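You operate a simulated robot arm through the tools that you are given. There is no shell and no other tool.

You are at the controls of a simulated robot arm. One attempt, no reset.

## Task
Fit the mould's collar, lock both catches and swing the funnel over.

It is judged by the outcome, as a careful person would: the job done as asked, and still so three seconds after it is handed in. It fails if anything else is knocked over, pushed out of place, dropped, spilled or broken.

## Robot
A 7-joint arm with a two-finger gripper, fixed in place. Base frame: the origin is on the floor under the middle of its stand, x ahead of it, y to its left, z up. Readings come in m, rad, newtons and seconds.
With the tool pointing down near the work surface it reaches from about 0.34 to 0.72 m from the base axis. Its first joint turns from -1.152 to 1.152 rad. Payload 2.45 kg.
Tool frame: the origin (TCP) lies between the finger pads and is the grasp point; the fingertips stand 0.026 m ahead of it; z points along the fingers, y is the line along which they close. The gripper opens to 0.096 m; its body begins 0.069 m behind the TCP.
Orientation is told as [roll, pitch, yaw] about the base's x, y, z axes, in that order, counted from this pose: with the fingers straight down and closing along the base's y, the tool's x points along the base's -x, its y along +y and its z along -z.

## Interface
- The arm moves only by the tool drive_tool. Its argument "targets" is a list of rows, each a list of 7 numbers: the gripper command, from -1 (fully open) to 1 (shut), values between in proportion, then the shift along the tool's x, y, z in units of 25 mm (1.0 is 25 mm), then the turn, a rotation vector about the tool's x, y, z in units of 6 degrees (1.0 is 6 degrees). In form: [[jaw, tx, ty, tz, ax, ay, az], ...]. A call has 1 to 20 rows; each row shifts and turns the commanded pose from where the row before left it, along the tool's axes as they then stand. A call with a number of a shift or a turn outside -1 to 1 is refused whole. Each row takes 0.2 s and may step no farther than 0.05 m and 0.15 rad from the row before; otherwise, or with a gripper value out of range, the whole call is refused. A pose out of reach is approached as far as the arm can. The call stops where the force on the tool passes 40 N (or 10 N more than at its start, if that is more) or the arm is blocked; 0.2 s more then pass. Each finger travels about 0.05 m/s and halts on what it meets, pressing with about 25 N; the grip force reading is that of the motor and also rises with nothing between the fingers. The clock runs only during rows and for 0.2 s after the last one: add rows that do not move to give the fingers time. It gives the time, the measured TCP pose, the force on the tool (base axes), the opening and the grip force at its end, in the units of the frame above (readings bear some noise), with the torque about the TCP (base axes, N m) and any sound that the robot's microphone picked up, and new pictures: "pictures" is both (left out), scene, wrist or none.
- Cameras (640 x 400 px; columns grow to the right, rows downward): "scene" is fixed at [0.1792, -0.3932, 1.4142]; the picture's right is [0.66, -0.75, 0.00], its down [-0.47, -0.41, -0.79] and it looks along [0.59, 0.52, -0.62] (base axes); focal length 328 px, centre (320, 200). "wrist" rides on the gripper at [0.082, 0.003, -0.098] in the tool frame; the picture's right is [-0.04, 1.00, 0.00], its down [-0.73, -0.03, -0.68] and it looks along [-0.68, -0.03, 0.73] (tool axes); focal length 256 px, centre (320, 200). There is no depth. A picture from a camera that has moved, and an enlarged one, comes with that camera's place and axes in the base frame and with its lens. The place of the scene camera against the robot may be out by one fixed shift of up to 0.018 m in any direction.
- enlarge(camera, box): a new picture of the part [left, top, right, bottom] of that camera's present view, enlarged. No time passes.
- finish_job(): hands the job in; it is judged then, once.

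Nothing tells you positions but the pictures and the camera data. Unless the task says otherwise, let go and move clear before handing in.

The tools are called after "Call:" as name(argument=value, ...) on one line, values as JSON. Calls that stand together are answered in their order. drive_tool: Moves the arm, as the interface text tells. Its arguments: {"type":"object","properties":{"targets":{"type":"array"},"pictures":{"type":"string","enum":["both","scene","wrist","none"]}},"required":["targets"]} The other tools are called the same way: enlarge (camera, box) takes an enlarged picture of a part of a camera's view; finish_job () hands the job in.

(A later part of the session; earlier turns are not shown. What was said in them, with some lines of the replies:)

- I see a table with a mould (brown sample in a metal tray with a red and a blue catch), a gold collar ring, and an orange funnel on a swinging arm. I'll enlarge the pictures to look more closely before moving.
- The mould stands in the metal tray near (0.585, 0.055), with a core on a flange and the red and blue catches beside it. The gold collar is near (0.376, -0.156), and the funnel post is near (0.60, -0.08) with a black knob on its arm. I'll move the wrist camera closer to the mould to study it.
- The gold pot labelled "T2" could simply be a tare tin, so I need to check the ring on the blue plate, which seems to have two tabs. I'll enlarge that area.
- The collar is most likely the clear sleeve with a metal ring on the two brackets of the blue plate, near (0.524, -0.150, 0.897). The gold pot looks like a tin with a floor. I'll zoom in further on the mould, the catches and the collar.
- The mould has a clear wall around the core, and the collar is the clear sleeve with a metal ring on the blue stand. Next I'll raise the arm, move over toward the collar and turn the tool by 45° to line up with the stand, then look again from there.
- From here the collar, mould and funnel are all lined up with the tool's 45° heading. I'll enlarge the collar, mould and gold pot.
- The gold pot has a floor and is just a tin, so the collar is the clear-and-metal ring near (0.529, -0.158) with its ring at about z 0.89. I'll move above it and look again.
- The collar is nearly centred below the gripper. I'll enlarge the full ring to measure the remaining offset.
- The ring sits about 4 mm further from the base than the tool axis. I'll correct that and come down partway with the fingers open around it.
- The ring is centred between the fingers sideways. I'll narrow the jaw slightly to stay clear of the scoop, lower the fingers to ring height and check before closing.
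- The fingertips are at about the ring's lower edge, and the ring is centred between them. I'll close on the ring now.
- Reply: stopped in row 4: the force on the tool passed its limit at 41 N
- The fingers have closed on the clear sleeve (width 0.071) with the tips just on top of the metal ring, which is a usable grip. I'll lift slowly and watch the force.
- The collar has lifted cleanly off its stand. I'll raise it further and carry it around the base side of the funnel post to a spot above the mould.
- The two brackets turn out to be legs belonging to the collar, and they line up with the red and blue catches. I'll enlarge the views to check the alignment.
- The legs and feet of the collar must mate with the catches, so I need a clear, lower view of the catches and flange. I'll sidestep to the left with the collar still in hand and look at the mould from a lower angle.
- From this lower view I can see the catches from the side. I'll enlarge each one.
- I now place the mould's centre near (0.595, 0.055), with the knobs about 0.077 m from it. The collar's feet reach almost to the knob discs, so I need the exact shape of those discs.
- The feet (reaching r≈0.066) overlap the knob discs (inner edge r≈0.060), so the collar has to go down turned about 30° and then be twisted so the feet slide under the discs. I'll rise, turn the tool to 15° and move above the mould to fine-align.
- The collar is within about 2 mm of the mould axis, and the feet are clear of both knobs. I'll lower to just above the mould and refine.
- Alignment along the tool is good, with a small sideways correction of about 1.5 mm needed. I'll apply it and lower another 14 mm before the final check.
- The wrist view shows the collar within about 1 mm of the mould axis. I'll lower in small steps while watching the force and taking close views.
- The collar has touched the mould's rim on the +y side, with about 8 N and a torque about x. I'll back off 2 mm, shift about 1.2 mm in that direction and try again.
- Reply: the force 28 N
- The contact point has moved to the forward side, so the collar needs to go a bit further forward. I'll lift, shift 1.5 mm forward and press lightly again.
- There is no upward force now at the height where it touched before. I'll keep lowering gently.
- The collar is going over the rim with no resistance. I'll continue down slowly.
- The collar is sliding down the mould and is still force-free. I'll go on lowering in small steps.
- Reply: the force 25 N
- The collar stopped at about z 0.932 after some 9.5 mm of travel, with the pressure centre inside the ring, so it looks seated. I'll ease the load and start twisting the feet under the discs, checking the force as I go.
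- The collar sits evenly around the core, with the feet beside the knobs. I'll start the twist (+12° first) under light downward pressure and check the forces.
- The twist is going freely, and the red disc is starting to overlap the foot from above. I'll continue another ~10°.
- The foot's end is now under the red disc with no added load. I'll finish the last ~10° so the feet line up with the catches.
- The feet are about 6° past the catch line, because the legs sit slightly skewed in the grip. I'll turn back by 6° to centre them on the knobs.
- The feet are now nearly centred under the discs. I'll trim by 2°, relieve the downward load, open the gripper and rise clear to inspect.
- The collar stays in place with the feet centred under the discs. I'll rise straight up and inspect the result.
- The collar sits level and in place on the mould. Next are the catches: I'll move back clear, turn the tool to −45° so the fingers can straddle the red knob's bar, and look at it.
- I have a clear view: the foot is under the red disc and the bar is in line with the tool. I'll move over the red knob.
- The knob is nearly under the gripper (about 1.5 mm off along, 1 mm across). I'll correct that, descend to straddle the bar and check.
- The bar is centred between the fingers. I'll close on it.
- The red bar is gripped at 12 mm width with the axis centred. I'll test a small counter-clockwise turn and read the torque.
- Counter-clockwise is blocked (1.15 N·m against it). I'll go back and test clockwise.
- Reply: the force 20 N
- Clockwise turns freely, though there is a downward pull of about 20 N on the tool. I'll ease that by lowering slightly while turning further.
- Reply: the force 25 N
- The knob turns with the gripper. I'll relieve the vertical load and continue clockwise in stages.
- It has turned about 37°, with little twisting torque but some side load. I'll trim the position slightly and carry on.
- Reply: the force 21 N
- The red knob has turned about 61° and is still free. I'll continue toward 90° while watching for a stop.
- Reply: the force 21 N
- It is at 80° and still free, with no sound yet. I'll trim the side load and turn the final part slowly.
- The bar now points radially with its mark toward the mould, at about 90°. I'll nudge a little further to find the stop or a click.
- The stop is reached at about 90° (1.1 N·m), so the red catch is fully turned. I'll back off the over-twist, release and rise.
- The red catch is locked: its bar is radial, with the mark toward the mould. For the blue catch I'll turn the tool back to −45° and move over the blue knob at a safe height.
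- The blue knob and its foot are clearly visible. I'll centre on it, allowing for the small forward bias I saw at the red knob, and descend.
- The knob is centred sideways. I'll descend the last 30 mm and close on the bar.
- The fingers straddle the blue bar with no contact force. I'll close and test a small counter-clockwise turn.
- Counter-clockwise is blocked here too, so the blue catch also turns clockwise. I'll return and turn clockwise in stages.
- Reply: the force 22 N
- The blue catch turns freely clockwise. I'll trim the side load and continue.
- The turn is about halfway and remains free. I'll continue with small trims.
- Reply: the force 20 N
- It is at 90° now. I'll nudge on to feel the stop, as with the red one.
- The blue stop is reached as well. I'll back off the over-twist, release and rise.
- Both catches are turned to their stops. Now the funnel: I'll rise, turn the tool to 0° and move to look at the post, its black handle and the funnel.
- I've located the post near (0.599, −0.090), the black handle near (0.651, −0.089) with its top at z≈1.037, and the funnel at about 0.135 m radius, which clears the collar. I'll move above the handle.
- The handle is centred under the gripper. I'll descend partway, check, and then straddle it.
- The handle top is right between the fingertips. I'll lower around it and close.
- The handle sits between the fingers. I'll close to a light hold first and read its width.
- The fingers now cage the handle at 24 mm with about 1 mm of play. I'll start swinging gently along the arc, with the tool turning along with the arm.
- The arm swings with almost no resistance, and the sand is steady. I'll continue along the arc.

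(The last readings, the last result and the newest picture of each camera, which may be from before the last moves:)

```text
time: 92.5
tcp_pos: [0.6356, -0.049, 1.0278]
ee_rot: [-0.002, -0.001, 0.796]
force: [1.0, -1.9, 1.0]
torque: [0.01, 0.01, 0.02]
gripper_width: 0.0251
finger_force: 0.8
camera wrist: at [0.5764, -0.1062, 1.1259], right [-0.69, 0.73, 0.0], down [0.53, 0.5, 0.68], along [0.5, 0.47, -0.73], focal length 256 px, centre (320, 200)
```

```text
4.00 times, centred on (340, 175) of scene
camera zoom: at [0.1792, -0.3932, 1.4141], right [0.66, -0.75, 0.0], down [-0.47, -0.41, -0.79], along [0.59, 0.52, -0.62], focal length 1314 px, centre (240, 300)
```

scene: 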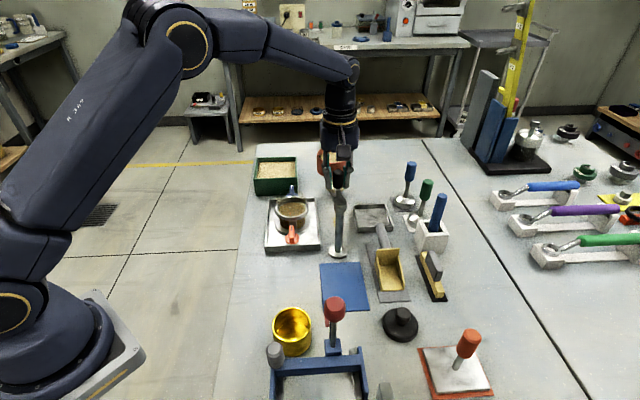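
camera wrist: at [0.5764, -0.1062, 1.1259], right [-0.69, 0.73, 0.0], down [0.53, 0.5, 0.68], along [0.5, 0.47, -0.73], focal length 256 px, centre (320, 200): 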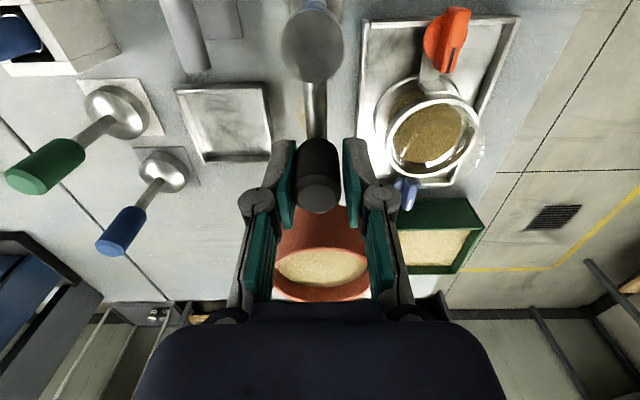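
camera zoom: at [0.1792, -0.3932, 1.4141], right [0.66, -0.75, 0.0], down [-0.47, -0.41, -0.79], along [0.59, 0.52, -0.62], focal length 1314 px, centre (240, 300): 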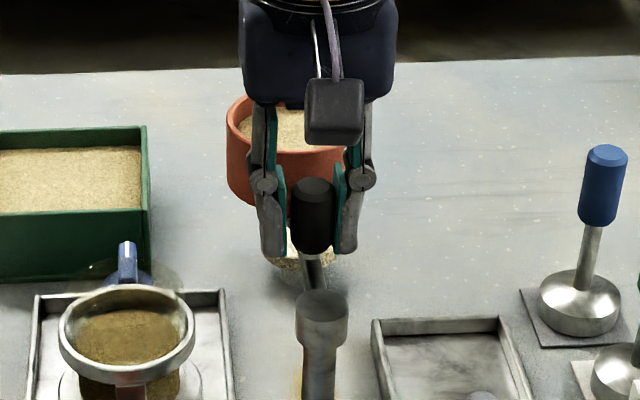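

It is going well at about 45°, and the funnel is clearly higher than the collar and catches. I'll continue another 30°.

Call:
drive_tool(targets=[[0.5, 0.008, 0.18, 0, 0, 0, -0.833], [0.5, 0.008, 0.18, 0, 0, 0, -0.833], [0.5, 0.008, 0.18, 0, 0, 0, -0.833], [0.5, 0.008, 0.18, 0, 0, 0, -0.833], [0.5, 0.008, 0.18, 0, 0, 0, -0.833], [0.5, 0.008, 0.18, 0, 0, 0, -0.833], [0.5, 0, 0, 0, 0, 0, 0]])

Call:
enlarge(camera="wrist", box=[220, 60, 420, 260])

Call:
enlarge(camera="scene", box=[250, 145, 370, 245])

```text
time: 94.1
tcp_pos: [0.6109, -0.0353, 1.0278]
ee_rot: [-0.002, 0.001, 1.319]
force: [1.9, 0.8, -1.3]
torque: [0.0, -0.03, -0.01]
gripper_width: 0.0245
finger_force: 0.7
camera wrist: at [0.5888, -0.1151, 1.1257], right [-0.96, 0.29, 0.0], down [0.21, 0.7, 0.68], along [0.2, 0.65, -0.73], focal length 256 px, centre (320, 200)
```

scene: 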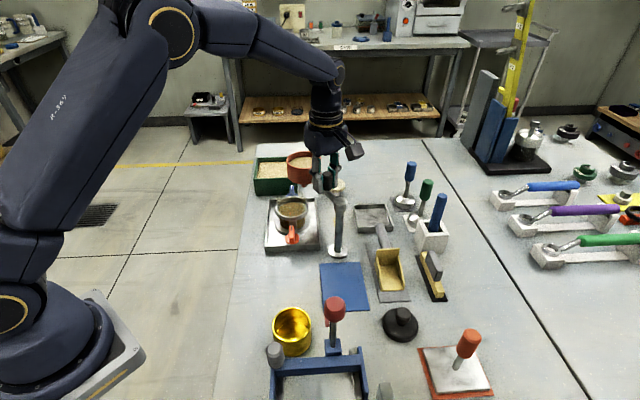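
wrist: 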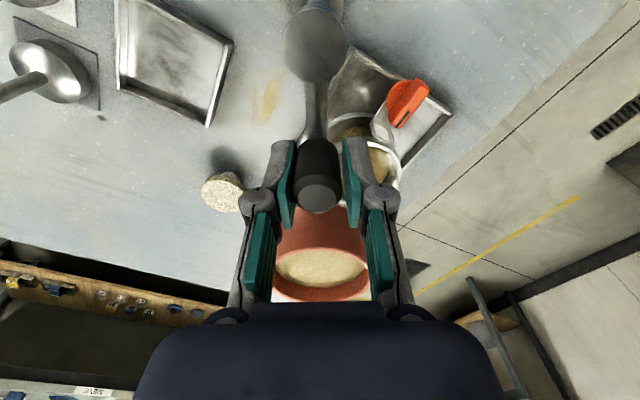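

```text
2.00 times, centred on (320, 160) of wrist
camera zoom: at [0.5888, -0.1151, 1.1257], right [-0.96, 0.29, 0.0], down [0.21, 0.7, 0.68], along [0.2, 0.65, -0.73], focal length 512 px, centre (320, 280)
```

zoom: 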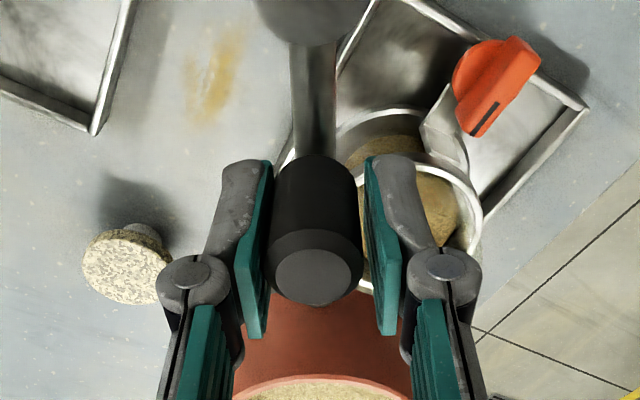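

```text
4.00 times, centred on (310, 195) of scene
camera zoom: at [0.1792, -0.3932, 1.4142], right [0.66, -0.75, 0.0], down [-0.47, -0.41, -0.79], along [0.59, 0.52, -0.62], focal length 1314 px, centre (360, 220)
```

zoom: 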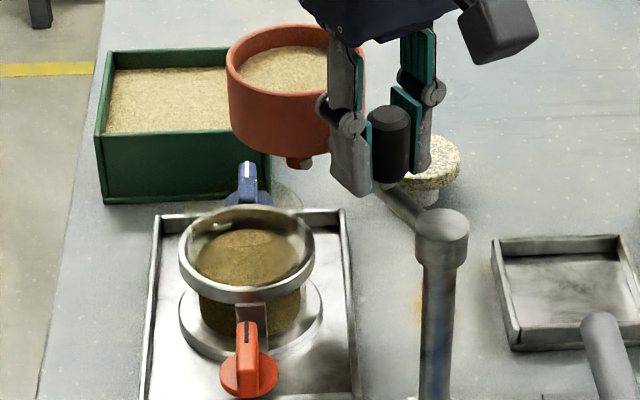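

About 75° done, and the funnel is nearing the mould. I'll go another 12° and check the alignment.

Call:
drive_tool(targets=[[0.5, 0.008, 0.18, 0, 0, 0, -0.833], [0.5, 0.008, 0.18, 0, 0, 0, -0.833], [0.5, 0.004, 0.09, 0, 0, 0, -0.42], [0.5, 0, 0, 0, 0, 0, 0]])

Call:
enlarge(camera="wrist", box=[220, 60, 420, 260])

Call:
enlarge(camera="scene", box=[250, 145, 370, 245])

```text
time: 95.1
tcp_pos: [0.6014, -0.0342, 1.027]
ee_rot: [-0.002, -0.001, 1.537]
force: [0.4, -0.2, -0.2]
torque: [0.0, -0.03, -0.02]
gripper_width: 0.0247
finger_force: 0.6
camera wrist: at [0.5957, -0.1173, 1.1251], right [-1.0, 0.07, 0.0], down [0.05, 0.73, 0.68], along [0.05, 0.68, -0.73], focal length 256 px, centre (320, 200)
```

scene: 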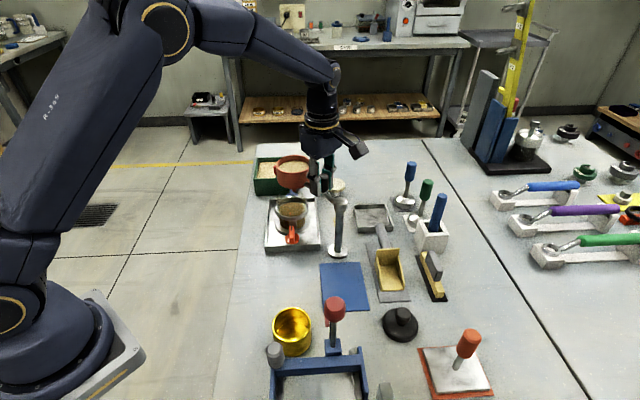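
wrist: 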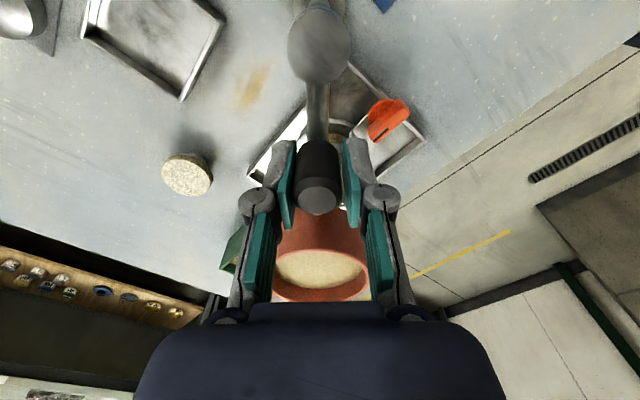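

```text
2.00 times, centred on (320, 160) of wrist
camera zoom: at [0.5957, -0.1173, 1.1251], right [-1.0, 0.07, 0.0], down [0.05, 0.73, 0.68], along [0.05, 0.68, -0.73], focal length 512 px, centre (320, 280)
```

zoom: 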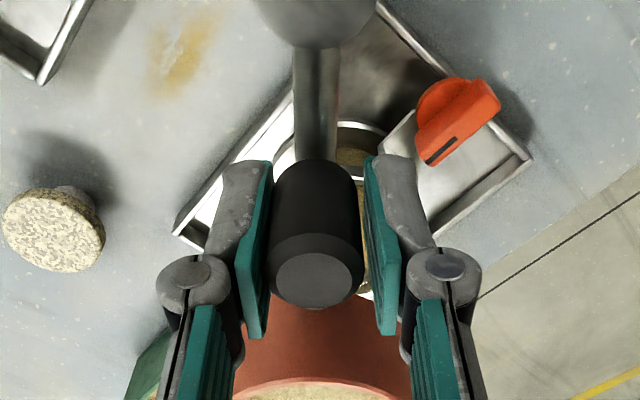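

```text
4.00 times, centred on (310, 195) of scene
camera zoom: at [0.1792, -0.3932, 1.4142], right [0.66, -0.75, 0.0], down [-0.47, -0.41, -0.79], along [0.59, 0.52, -0.62], focal length 1314 px, centre (360, 220)
```

zoom: 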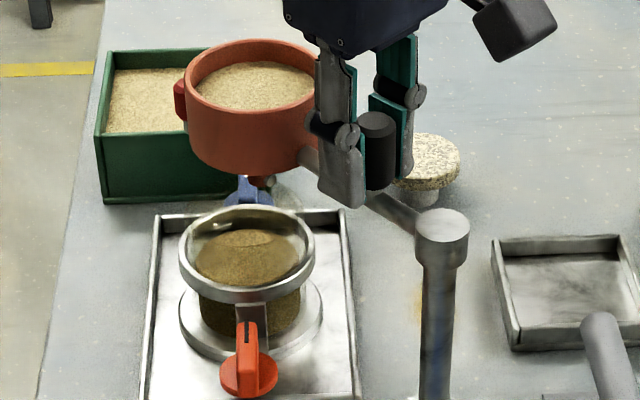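

The funnel is nearly over the collar. I'll enlarge to judge how much angle is left.

Call:
enlarge(camera="scene", box=[265, 145, 325, 245])

Call:
enlarge(camera="wrist", box=[250, 100, 390, 310])

```text
4.00 times, centred on (295, 195) of scene
camera zoom: at [0.1792, -0.3932, 1.4142], right [0.66, -0.75, 0.0], down [-0.47, -0.41, -0.79], along [0.59, 0.52, -0.62], focal length 1314 px, centre (420, 220)
```

zoom: 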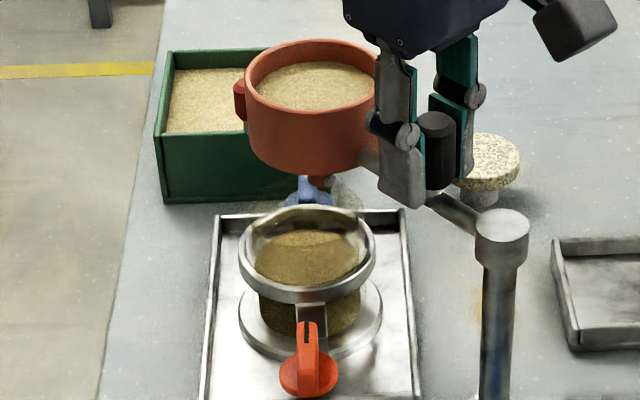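

```text
1.90 times, centred on (320, 205) of wrist
camera zoom: at [0.5957, -0.1173, 1.1251], right [-1.0, 0.07, 0.0], down [0.05, 0.73, 0.68], along [0.05, 0.68, -0.73], focal length 488 px, centre (320, 190)
```

zoom: 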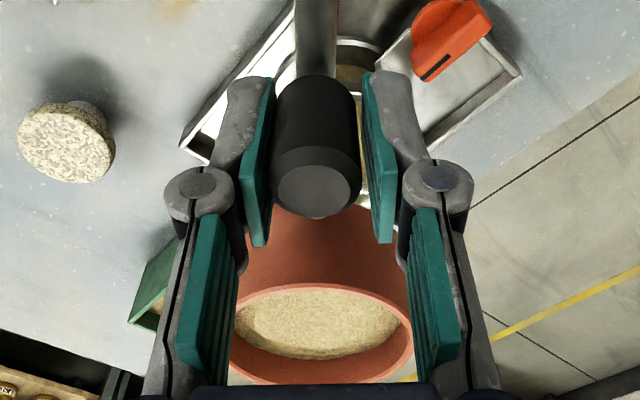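

The funnel needs roughly 3–5° more to be centred. I'll move 4° further, slowly.

Call:
drive_tool(targets=[[0.5, 0.003, 0.075, 0, 0, 0, -0.333], [0.5, 0.003, 0.075, 0, 0, 0, -0.333], [0.5, 0, 0, 0, 0, 0, 0]])

Call:
enlarge(camera="scene", box=[265, 145, 325, 245])

Call:
enlarge(camera="wrist", box=[250, 60, 390, 310])

```text
time: 95.9
tcp_pos: [0.5965, -0.0357, 1.0279]
ee_rot: [-0.001, 0.001, 1.606]
force: [0.5, 0.7, 0.3]
torque: [0.01, 0.01, 0.01]
gripper_width: 0.0244
finger_force: 0.2
camera wrist: at [0.5981, -0.1176, 1.1259], right [-1.0, 0.0, 0.0], down [0.0, 0.73, 0.68], along [0.0, 0.68, -0.73], focal length 256 px, centre (320, 200)
```

scene: 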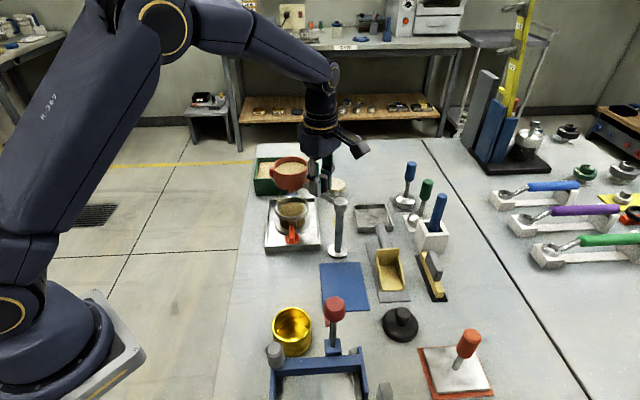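
wrist: 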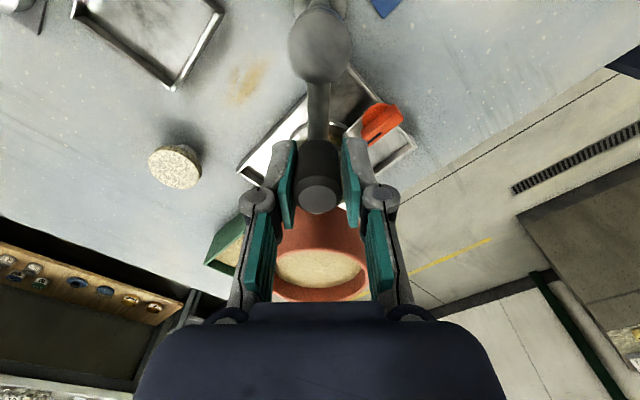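

```text
4.00 times, centred on (295, 195) of scene
camera zoom: at [0.1792, -0.3932, 1.4142], right [0.66, -0.75, 0.0], down [-0.47, -0.41, -0.79], along [0.59, 0.52, -0.62], focal length 1314 px, centre (420, 220)
```

zoom: 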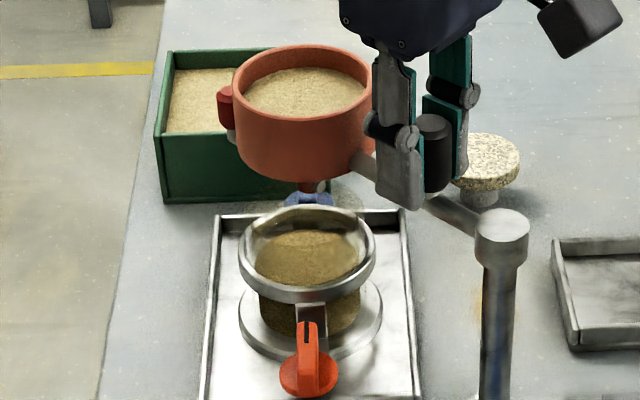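

```text
1.60 times, centred on (320, 185) of wrist
camera zoom: at [0.5981, -0.1176, 1.1259], right [-1.0, 0.0, 0.0], down [0.0, 0.73, 0.68], along [0.0, 0.68, -0.73], focal length 410 px, centre (320, 224)
```

zoom: 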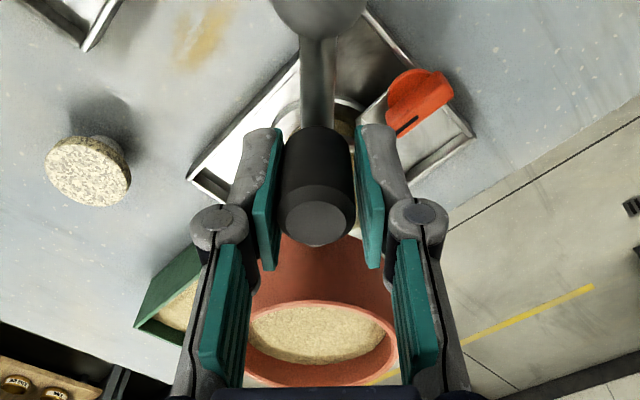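

The funnel is within about 5 mm of the collar centre as seen from the scene camera. I'll go another 2° and check for any stop.

Call:
drive_tool(targets=[[0.5, 0.002, 0.04, 0, 0, 0, -0.17], [0.5, 0.002, 0.04, 0, 0, 0, -0.17], [0.5, 0, 0, 0, 0, 0, 0]])

Call:
enlarge(camera="scene", box=[270, 150, 320, 230])

Call:
enlarge(camera="wrist", box=[250, 60, 390, 310])

```text
time: 96.7
tcp_pos: [0.5942, -0.0354, 1.0271]
ee_rot: [-0.002, -0.001, 1.643]
force: [1.8, 0.0, -0.7]
torque: [-0.04, 0.01, 0.01]
gripper_width: 0.0247
finger_force: 0.7
camera wrist: at [0.5986, -0.1184, 1.1252], right [-1.0, -0.03, 0.0], down [-0.02, 0.73, 0.68], along [-0.02, 0.68, -0.73], focal length 256 px, centre (320, 200)
```

scene: 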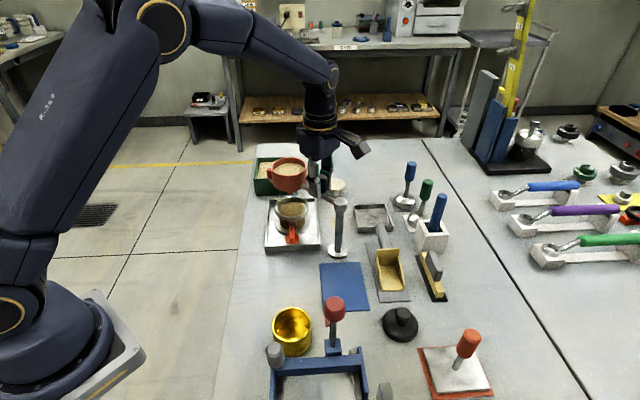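
wrist: 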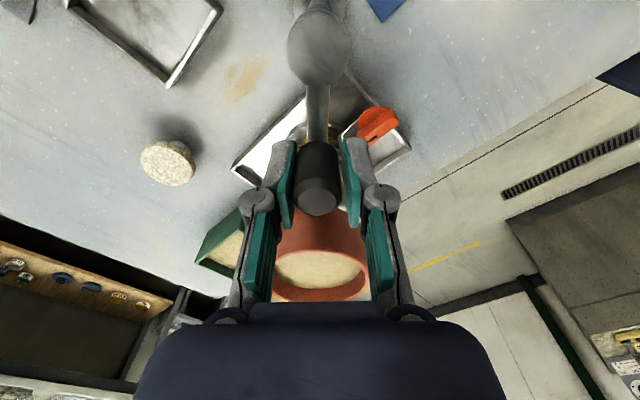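

```text
5.00 times, centred on (295, 190) of scene
camera zoom: at [0.1792, -0.3932, 1.4142], right [0.66, -0.75, 0.0], down [-0.47, -0.41, -0.79], along [0.59, 0.52, -0.62], focal length 1642 px, centre (445, 250)
```

zoom: 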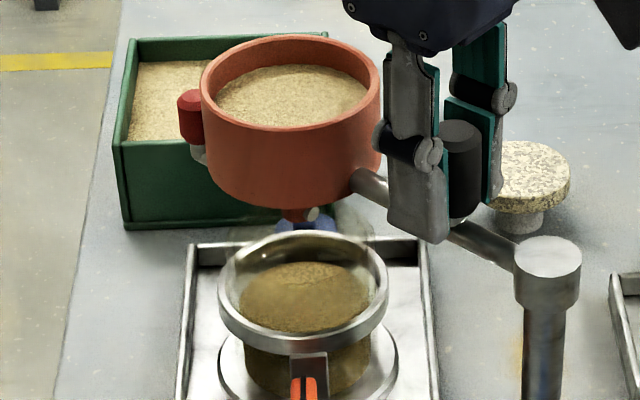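

```text
1.60 times, centred on (320, 185) of wrist
camera zoom: at [0.5986, -0.1184, 1.1252], right [-1.0, -0.03, 0.0], down [-0.02, 0.73, 0.68], along [-0.02, 0.68, -0.73], focal length 410 px, centre (320, 224)
```

zoom: 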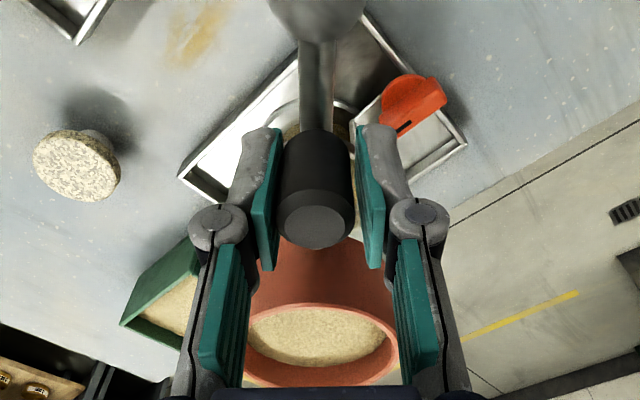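

By the scene view the funnel's centre line now matches the collar, and by the wrist view it is within about 3 mm. I'll release the handle, rise clear and inspect from other angles.

Call:
drive_tool(targets=[[0.1, 0, 0, 0, 0, 0, 0], [0.1, 0, 0, 0, 0, 0, 0], [0.1, 0, 0, -0.4, 0, 0, 0], [0.1, 0, 0, -0.8, 0, 0, 0], [0.1, 0, 0, -0.9, 0, 0, 0], [0.1, 0, 0, -0.9, 0, 0, 0], [0.1, 0, 0, -0.9, 0, 0, 0], [0.1, 0, 0, 0, 0, 0, 0]])

Call:
enlarge(camera="scene", box=[260, 150, 350, 240])

Call:
enlarge(camera="wrist", box=[230, 40, 410, 240])

```text
time: 98.5
tcp_pos: [0.5944, -0.0369, 1.1248]
ee_rot: [-0.002, 0.001, 1.642]
force: [-0.3, -0.4, 0.1]
torque: [0.0, -0.03, -0.03]
gripper_width: 0.0434
finger_force: 0.0
camera wrist: at [0.5984, -0.1197, 1.2223], right [-1.0, -0.03, 0.0], down [-0.02, 0.73, 0.68], along [-0.02, 0.68, -0.73], focal length 256 px, centre (320, 200)
```

scene: 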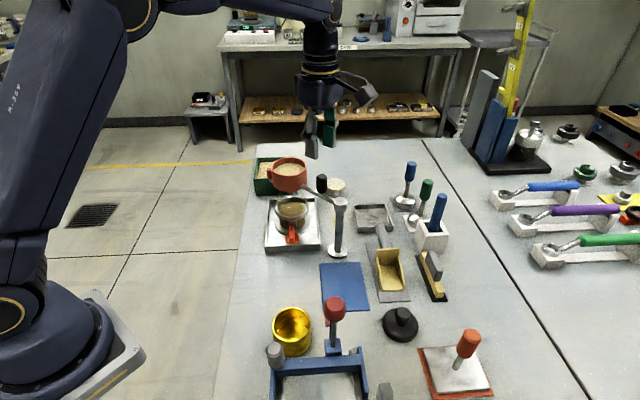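
wrist: 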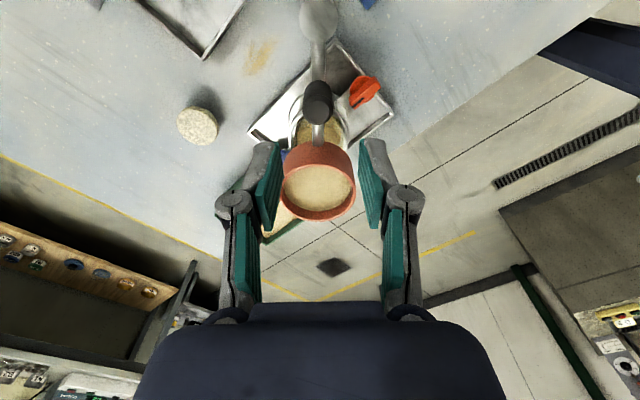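

```text
4.44 times, centred on (305, 195) of scene
camera zoom: at [0.1792, -0.3932, 1.4142], right [0.66, -0.75, 0.0], down [-0.47, -0.41, -0.79], along [0.59, 0.52, -0.62], focal length 1460 px, centre (387, 222)
```

zoom: 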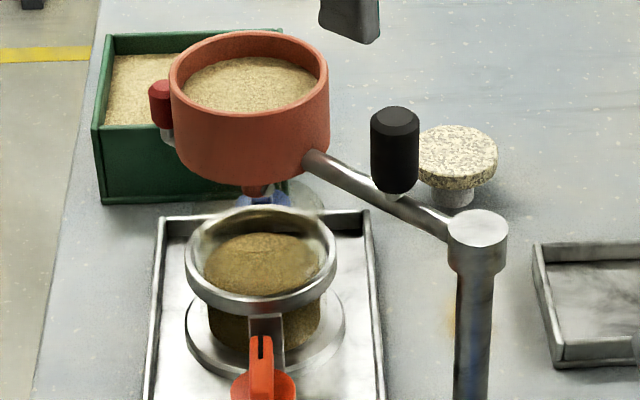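

```text
2.00 times, centred on (320, 140) of wrist
camera zoom: at [0.5984, -0.1197, 1.2223], right [-1.0, -0.03, 0.0], down [-0.02, 0.73, 0.68], along [-0.02, 0.68, -0.73], focal length 512 px, centre (320, 320)
```

zoom: 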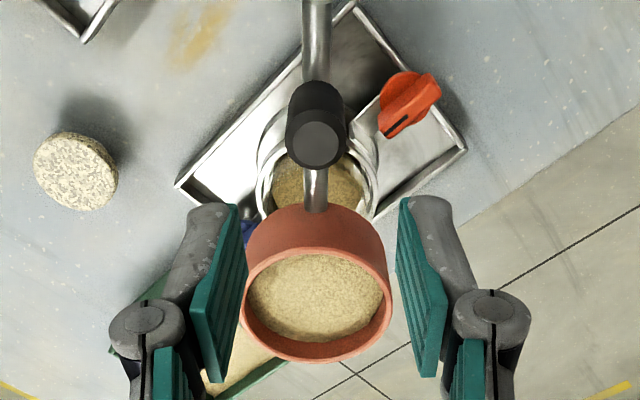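

Viewed from behind the post, the funnel and collar centres agree within about 1.5 mm sideways and a few mm radially. I'll move the arm well clear toward the base and take a final look.

Call:
drive_tool(targets=[[0.1, 0, 0, -0.8, 0, 0, 0], [0.1, 0, 0.95, 0, 0, 0, 0], [0.1, 0, 0.95, 0, 0, 0, 0], [0.1, 0, 0.95, 0, 0, 0, 0], [0.1, 0, 0.95, 0, 0, 0, 0], [0.1, 0, 0.95, 0, 0, 0, 0], [0.1, 0, 0.95, 0, 0, 0, 0], [0.1, 0, 0.95, 0, 0, 0, 0], [0.1, 0, 0.95, 0, 0, 0, 0], [0.1, 0, 0, 0, 0, 0, 0], [0.1, 0, 0, 0, 0, 0, 0]])

Call:
enlarge(camera="scene", box=[250, 150, 350, 260])

Call:
enlarge(camera="scene", box=[270, 180, 320, 230])

```text
time: 100.9
tcp_pos: [0.4055, -0.0481, 1.1441]
ee_rot: [-0.003, 0.0, 1.642]
force: [0.1, -0.1, 0.4]
torque: [-0.02, 0.0, -0.02]
gripper_width: 0.0432
finger_force: 0.0
camera wrist: at [0.4087, -0.1323, 1.2431], right [-1.0, -0.03, 0.0], down [-0.02, 0.73, 0.68], along [-0.02, 0.68, -0.73], focal length 256 px, centre (320, 200)
```

scene: 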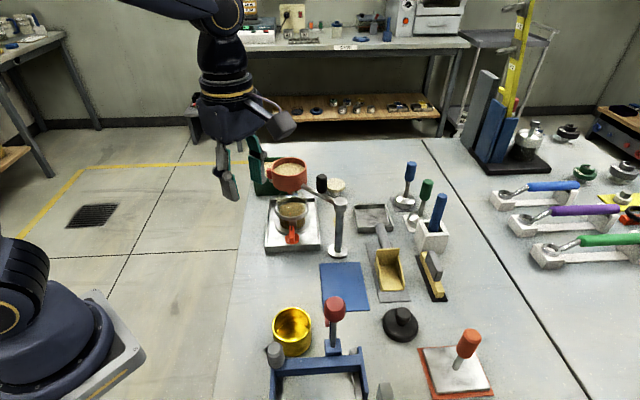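
wrist: 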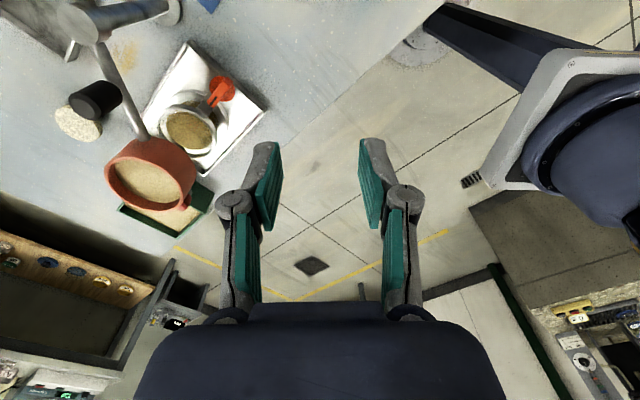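

```text
3.64 times, centred on (300, 205) of scene
camera zoom: at [0.1792, -0.3932, 1.4142], right [0.66, -0.75, 0.0], down [-0.47, -0.41, -0.79], along [0.59, 0.52, -0.62], focal length 1195 px, centre (393, 182)
```

zoom: 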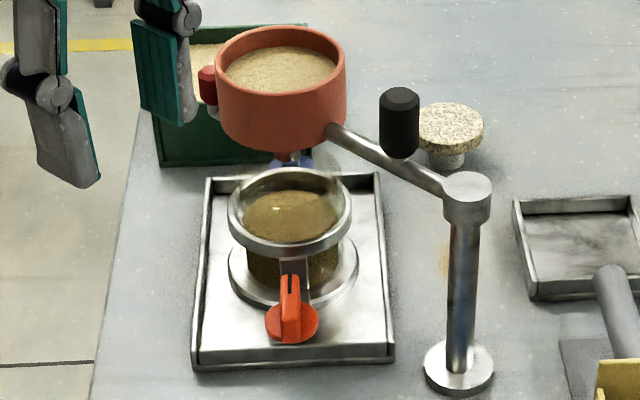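

```text
8.00 times, centred on (295, 205) of scene
camera zoom: at [0.1792, -0.3932, 1.4142], right [0.66, -0.75, 0.0], down [-0.47, -0.41, -0.79], along [0.59, 0.52, -0.62], focal length 2628 px, centre (520, 160)
```

zoom: 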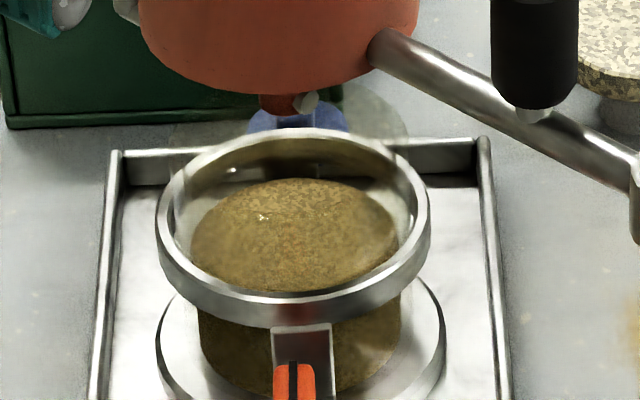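

The collar, catches and funnel all look right. I'll make one last check of the funnel's centring from this new viewpoint, and of the rest of the bench.

Call:
enlarge(camera="wrist", box=[80, 80, 280, 240])

Call:
enlarge(camera="scene", box=[240, 150, 500, 400])

```text
2.50 times, centred on (180, 160) of wrist
camera zoom: at [0.4087, -0.1323, 1.2431], right [-1.0, -0.03, 0.0], down [-0.02, 0.73, 0.68], along [-0.02, 0.68, -0.73], focal length 640 px, centre (670, 300)
```

zoom: 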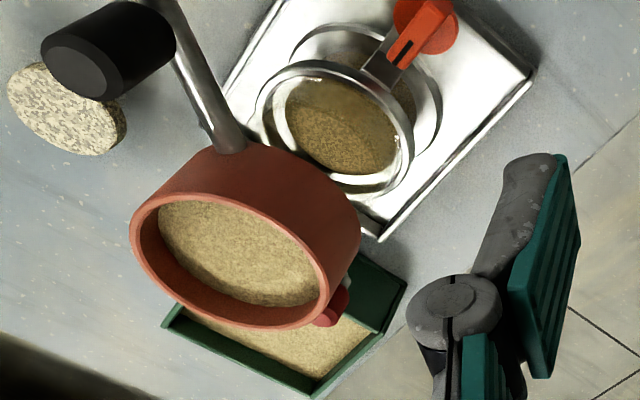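

```text
1.60 times, centred on (370, 275) of scene
camera zoom: at [0.1792, -0.3932, 1.4142], right [0.66, -0.75, 0.0], down [-0.47, -0.41, -0.79], along [0.59, 0.52, -0.62], focal length 526 px, centre (240, 80)
```

zoom: 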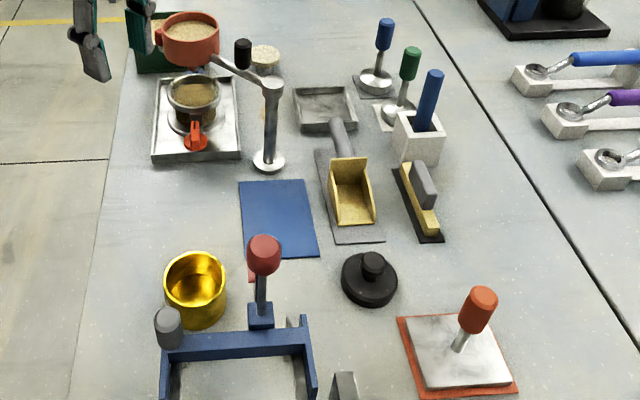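

The collar is seated with its feet under both knob discs, and both catches are turned fully to their stops. The funnel is centred over the collar to within about 3 mm, nothing else on the bench has moved, and the arm is clear, so I'm handing the job in.

Call:
finish_job()

```text
The job is handed in.
```

I fitted the collar, turned both catches to their stops and swung the funnel over the mould. The job is handed in; no verdict came back with the hand-in.

- **Collar:** The clear collar with the metal ring went down over the mould until it stopped firmly, after about 9 mm. I lowered it turned by about 30°, then twisted it so its two feet slid under the red and blue knob discs. I judged it seated from that stop and from pressing it with 25 N. I could not see the seat itself.
- **Catches:** Both knobs turn only clockwise. I turned each about 90° until it hit its stop, at roughly 1.1 N·m. No click was picked up, so I took the stop as the locked position. The bars now point towards the mould, with the red mark facing in and the blue mark facing out.
- **Funnel:** It swung freely and met no stop, so I set it by eye. The pictures put its centre within about 3–5 mm of the collar's, with clear space above the collar. I saw no sand spill.

The arm was clear before I handed in, and nothing else on the bench looked moved in the last picture.
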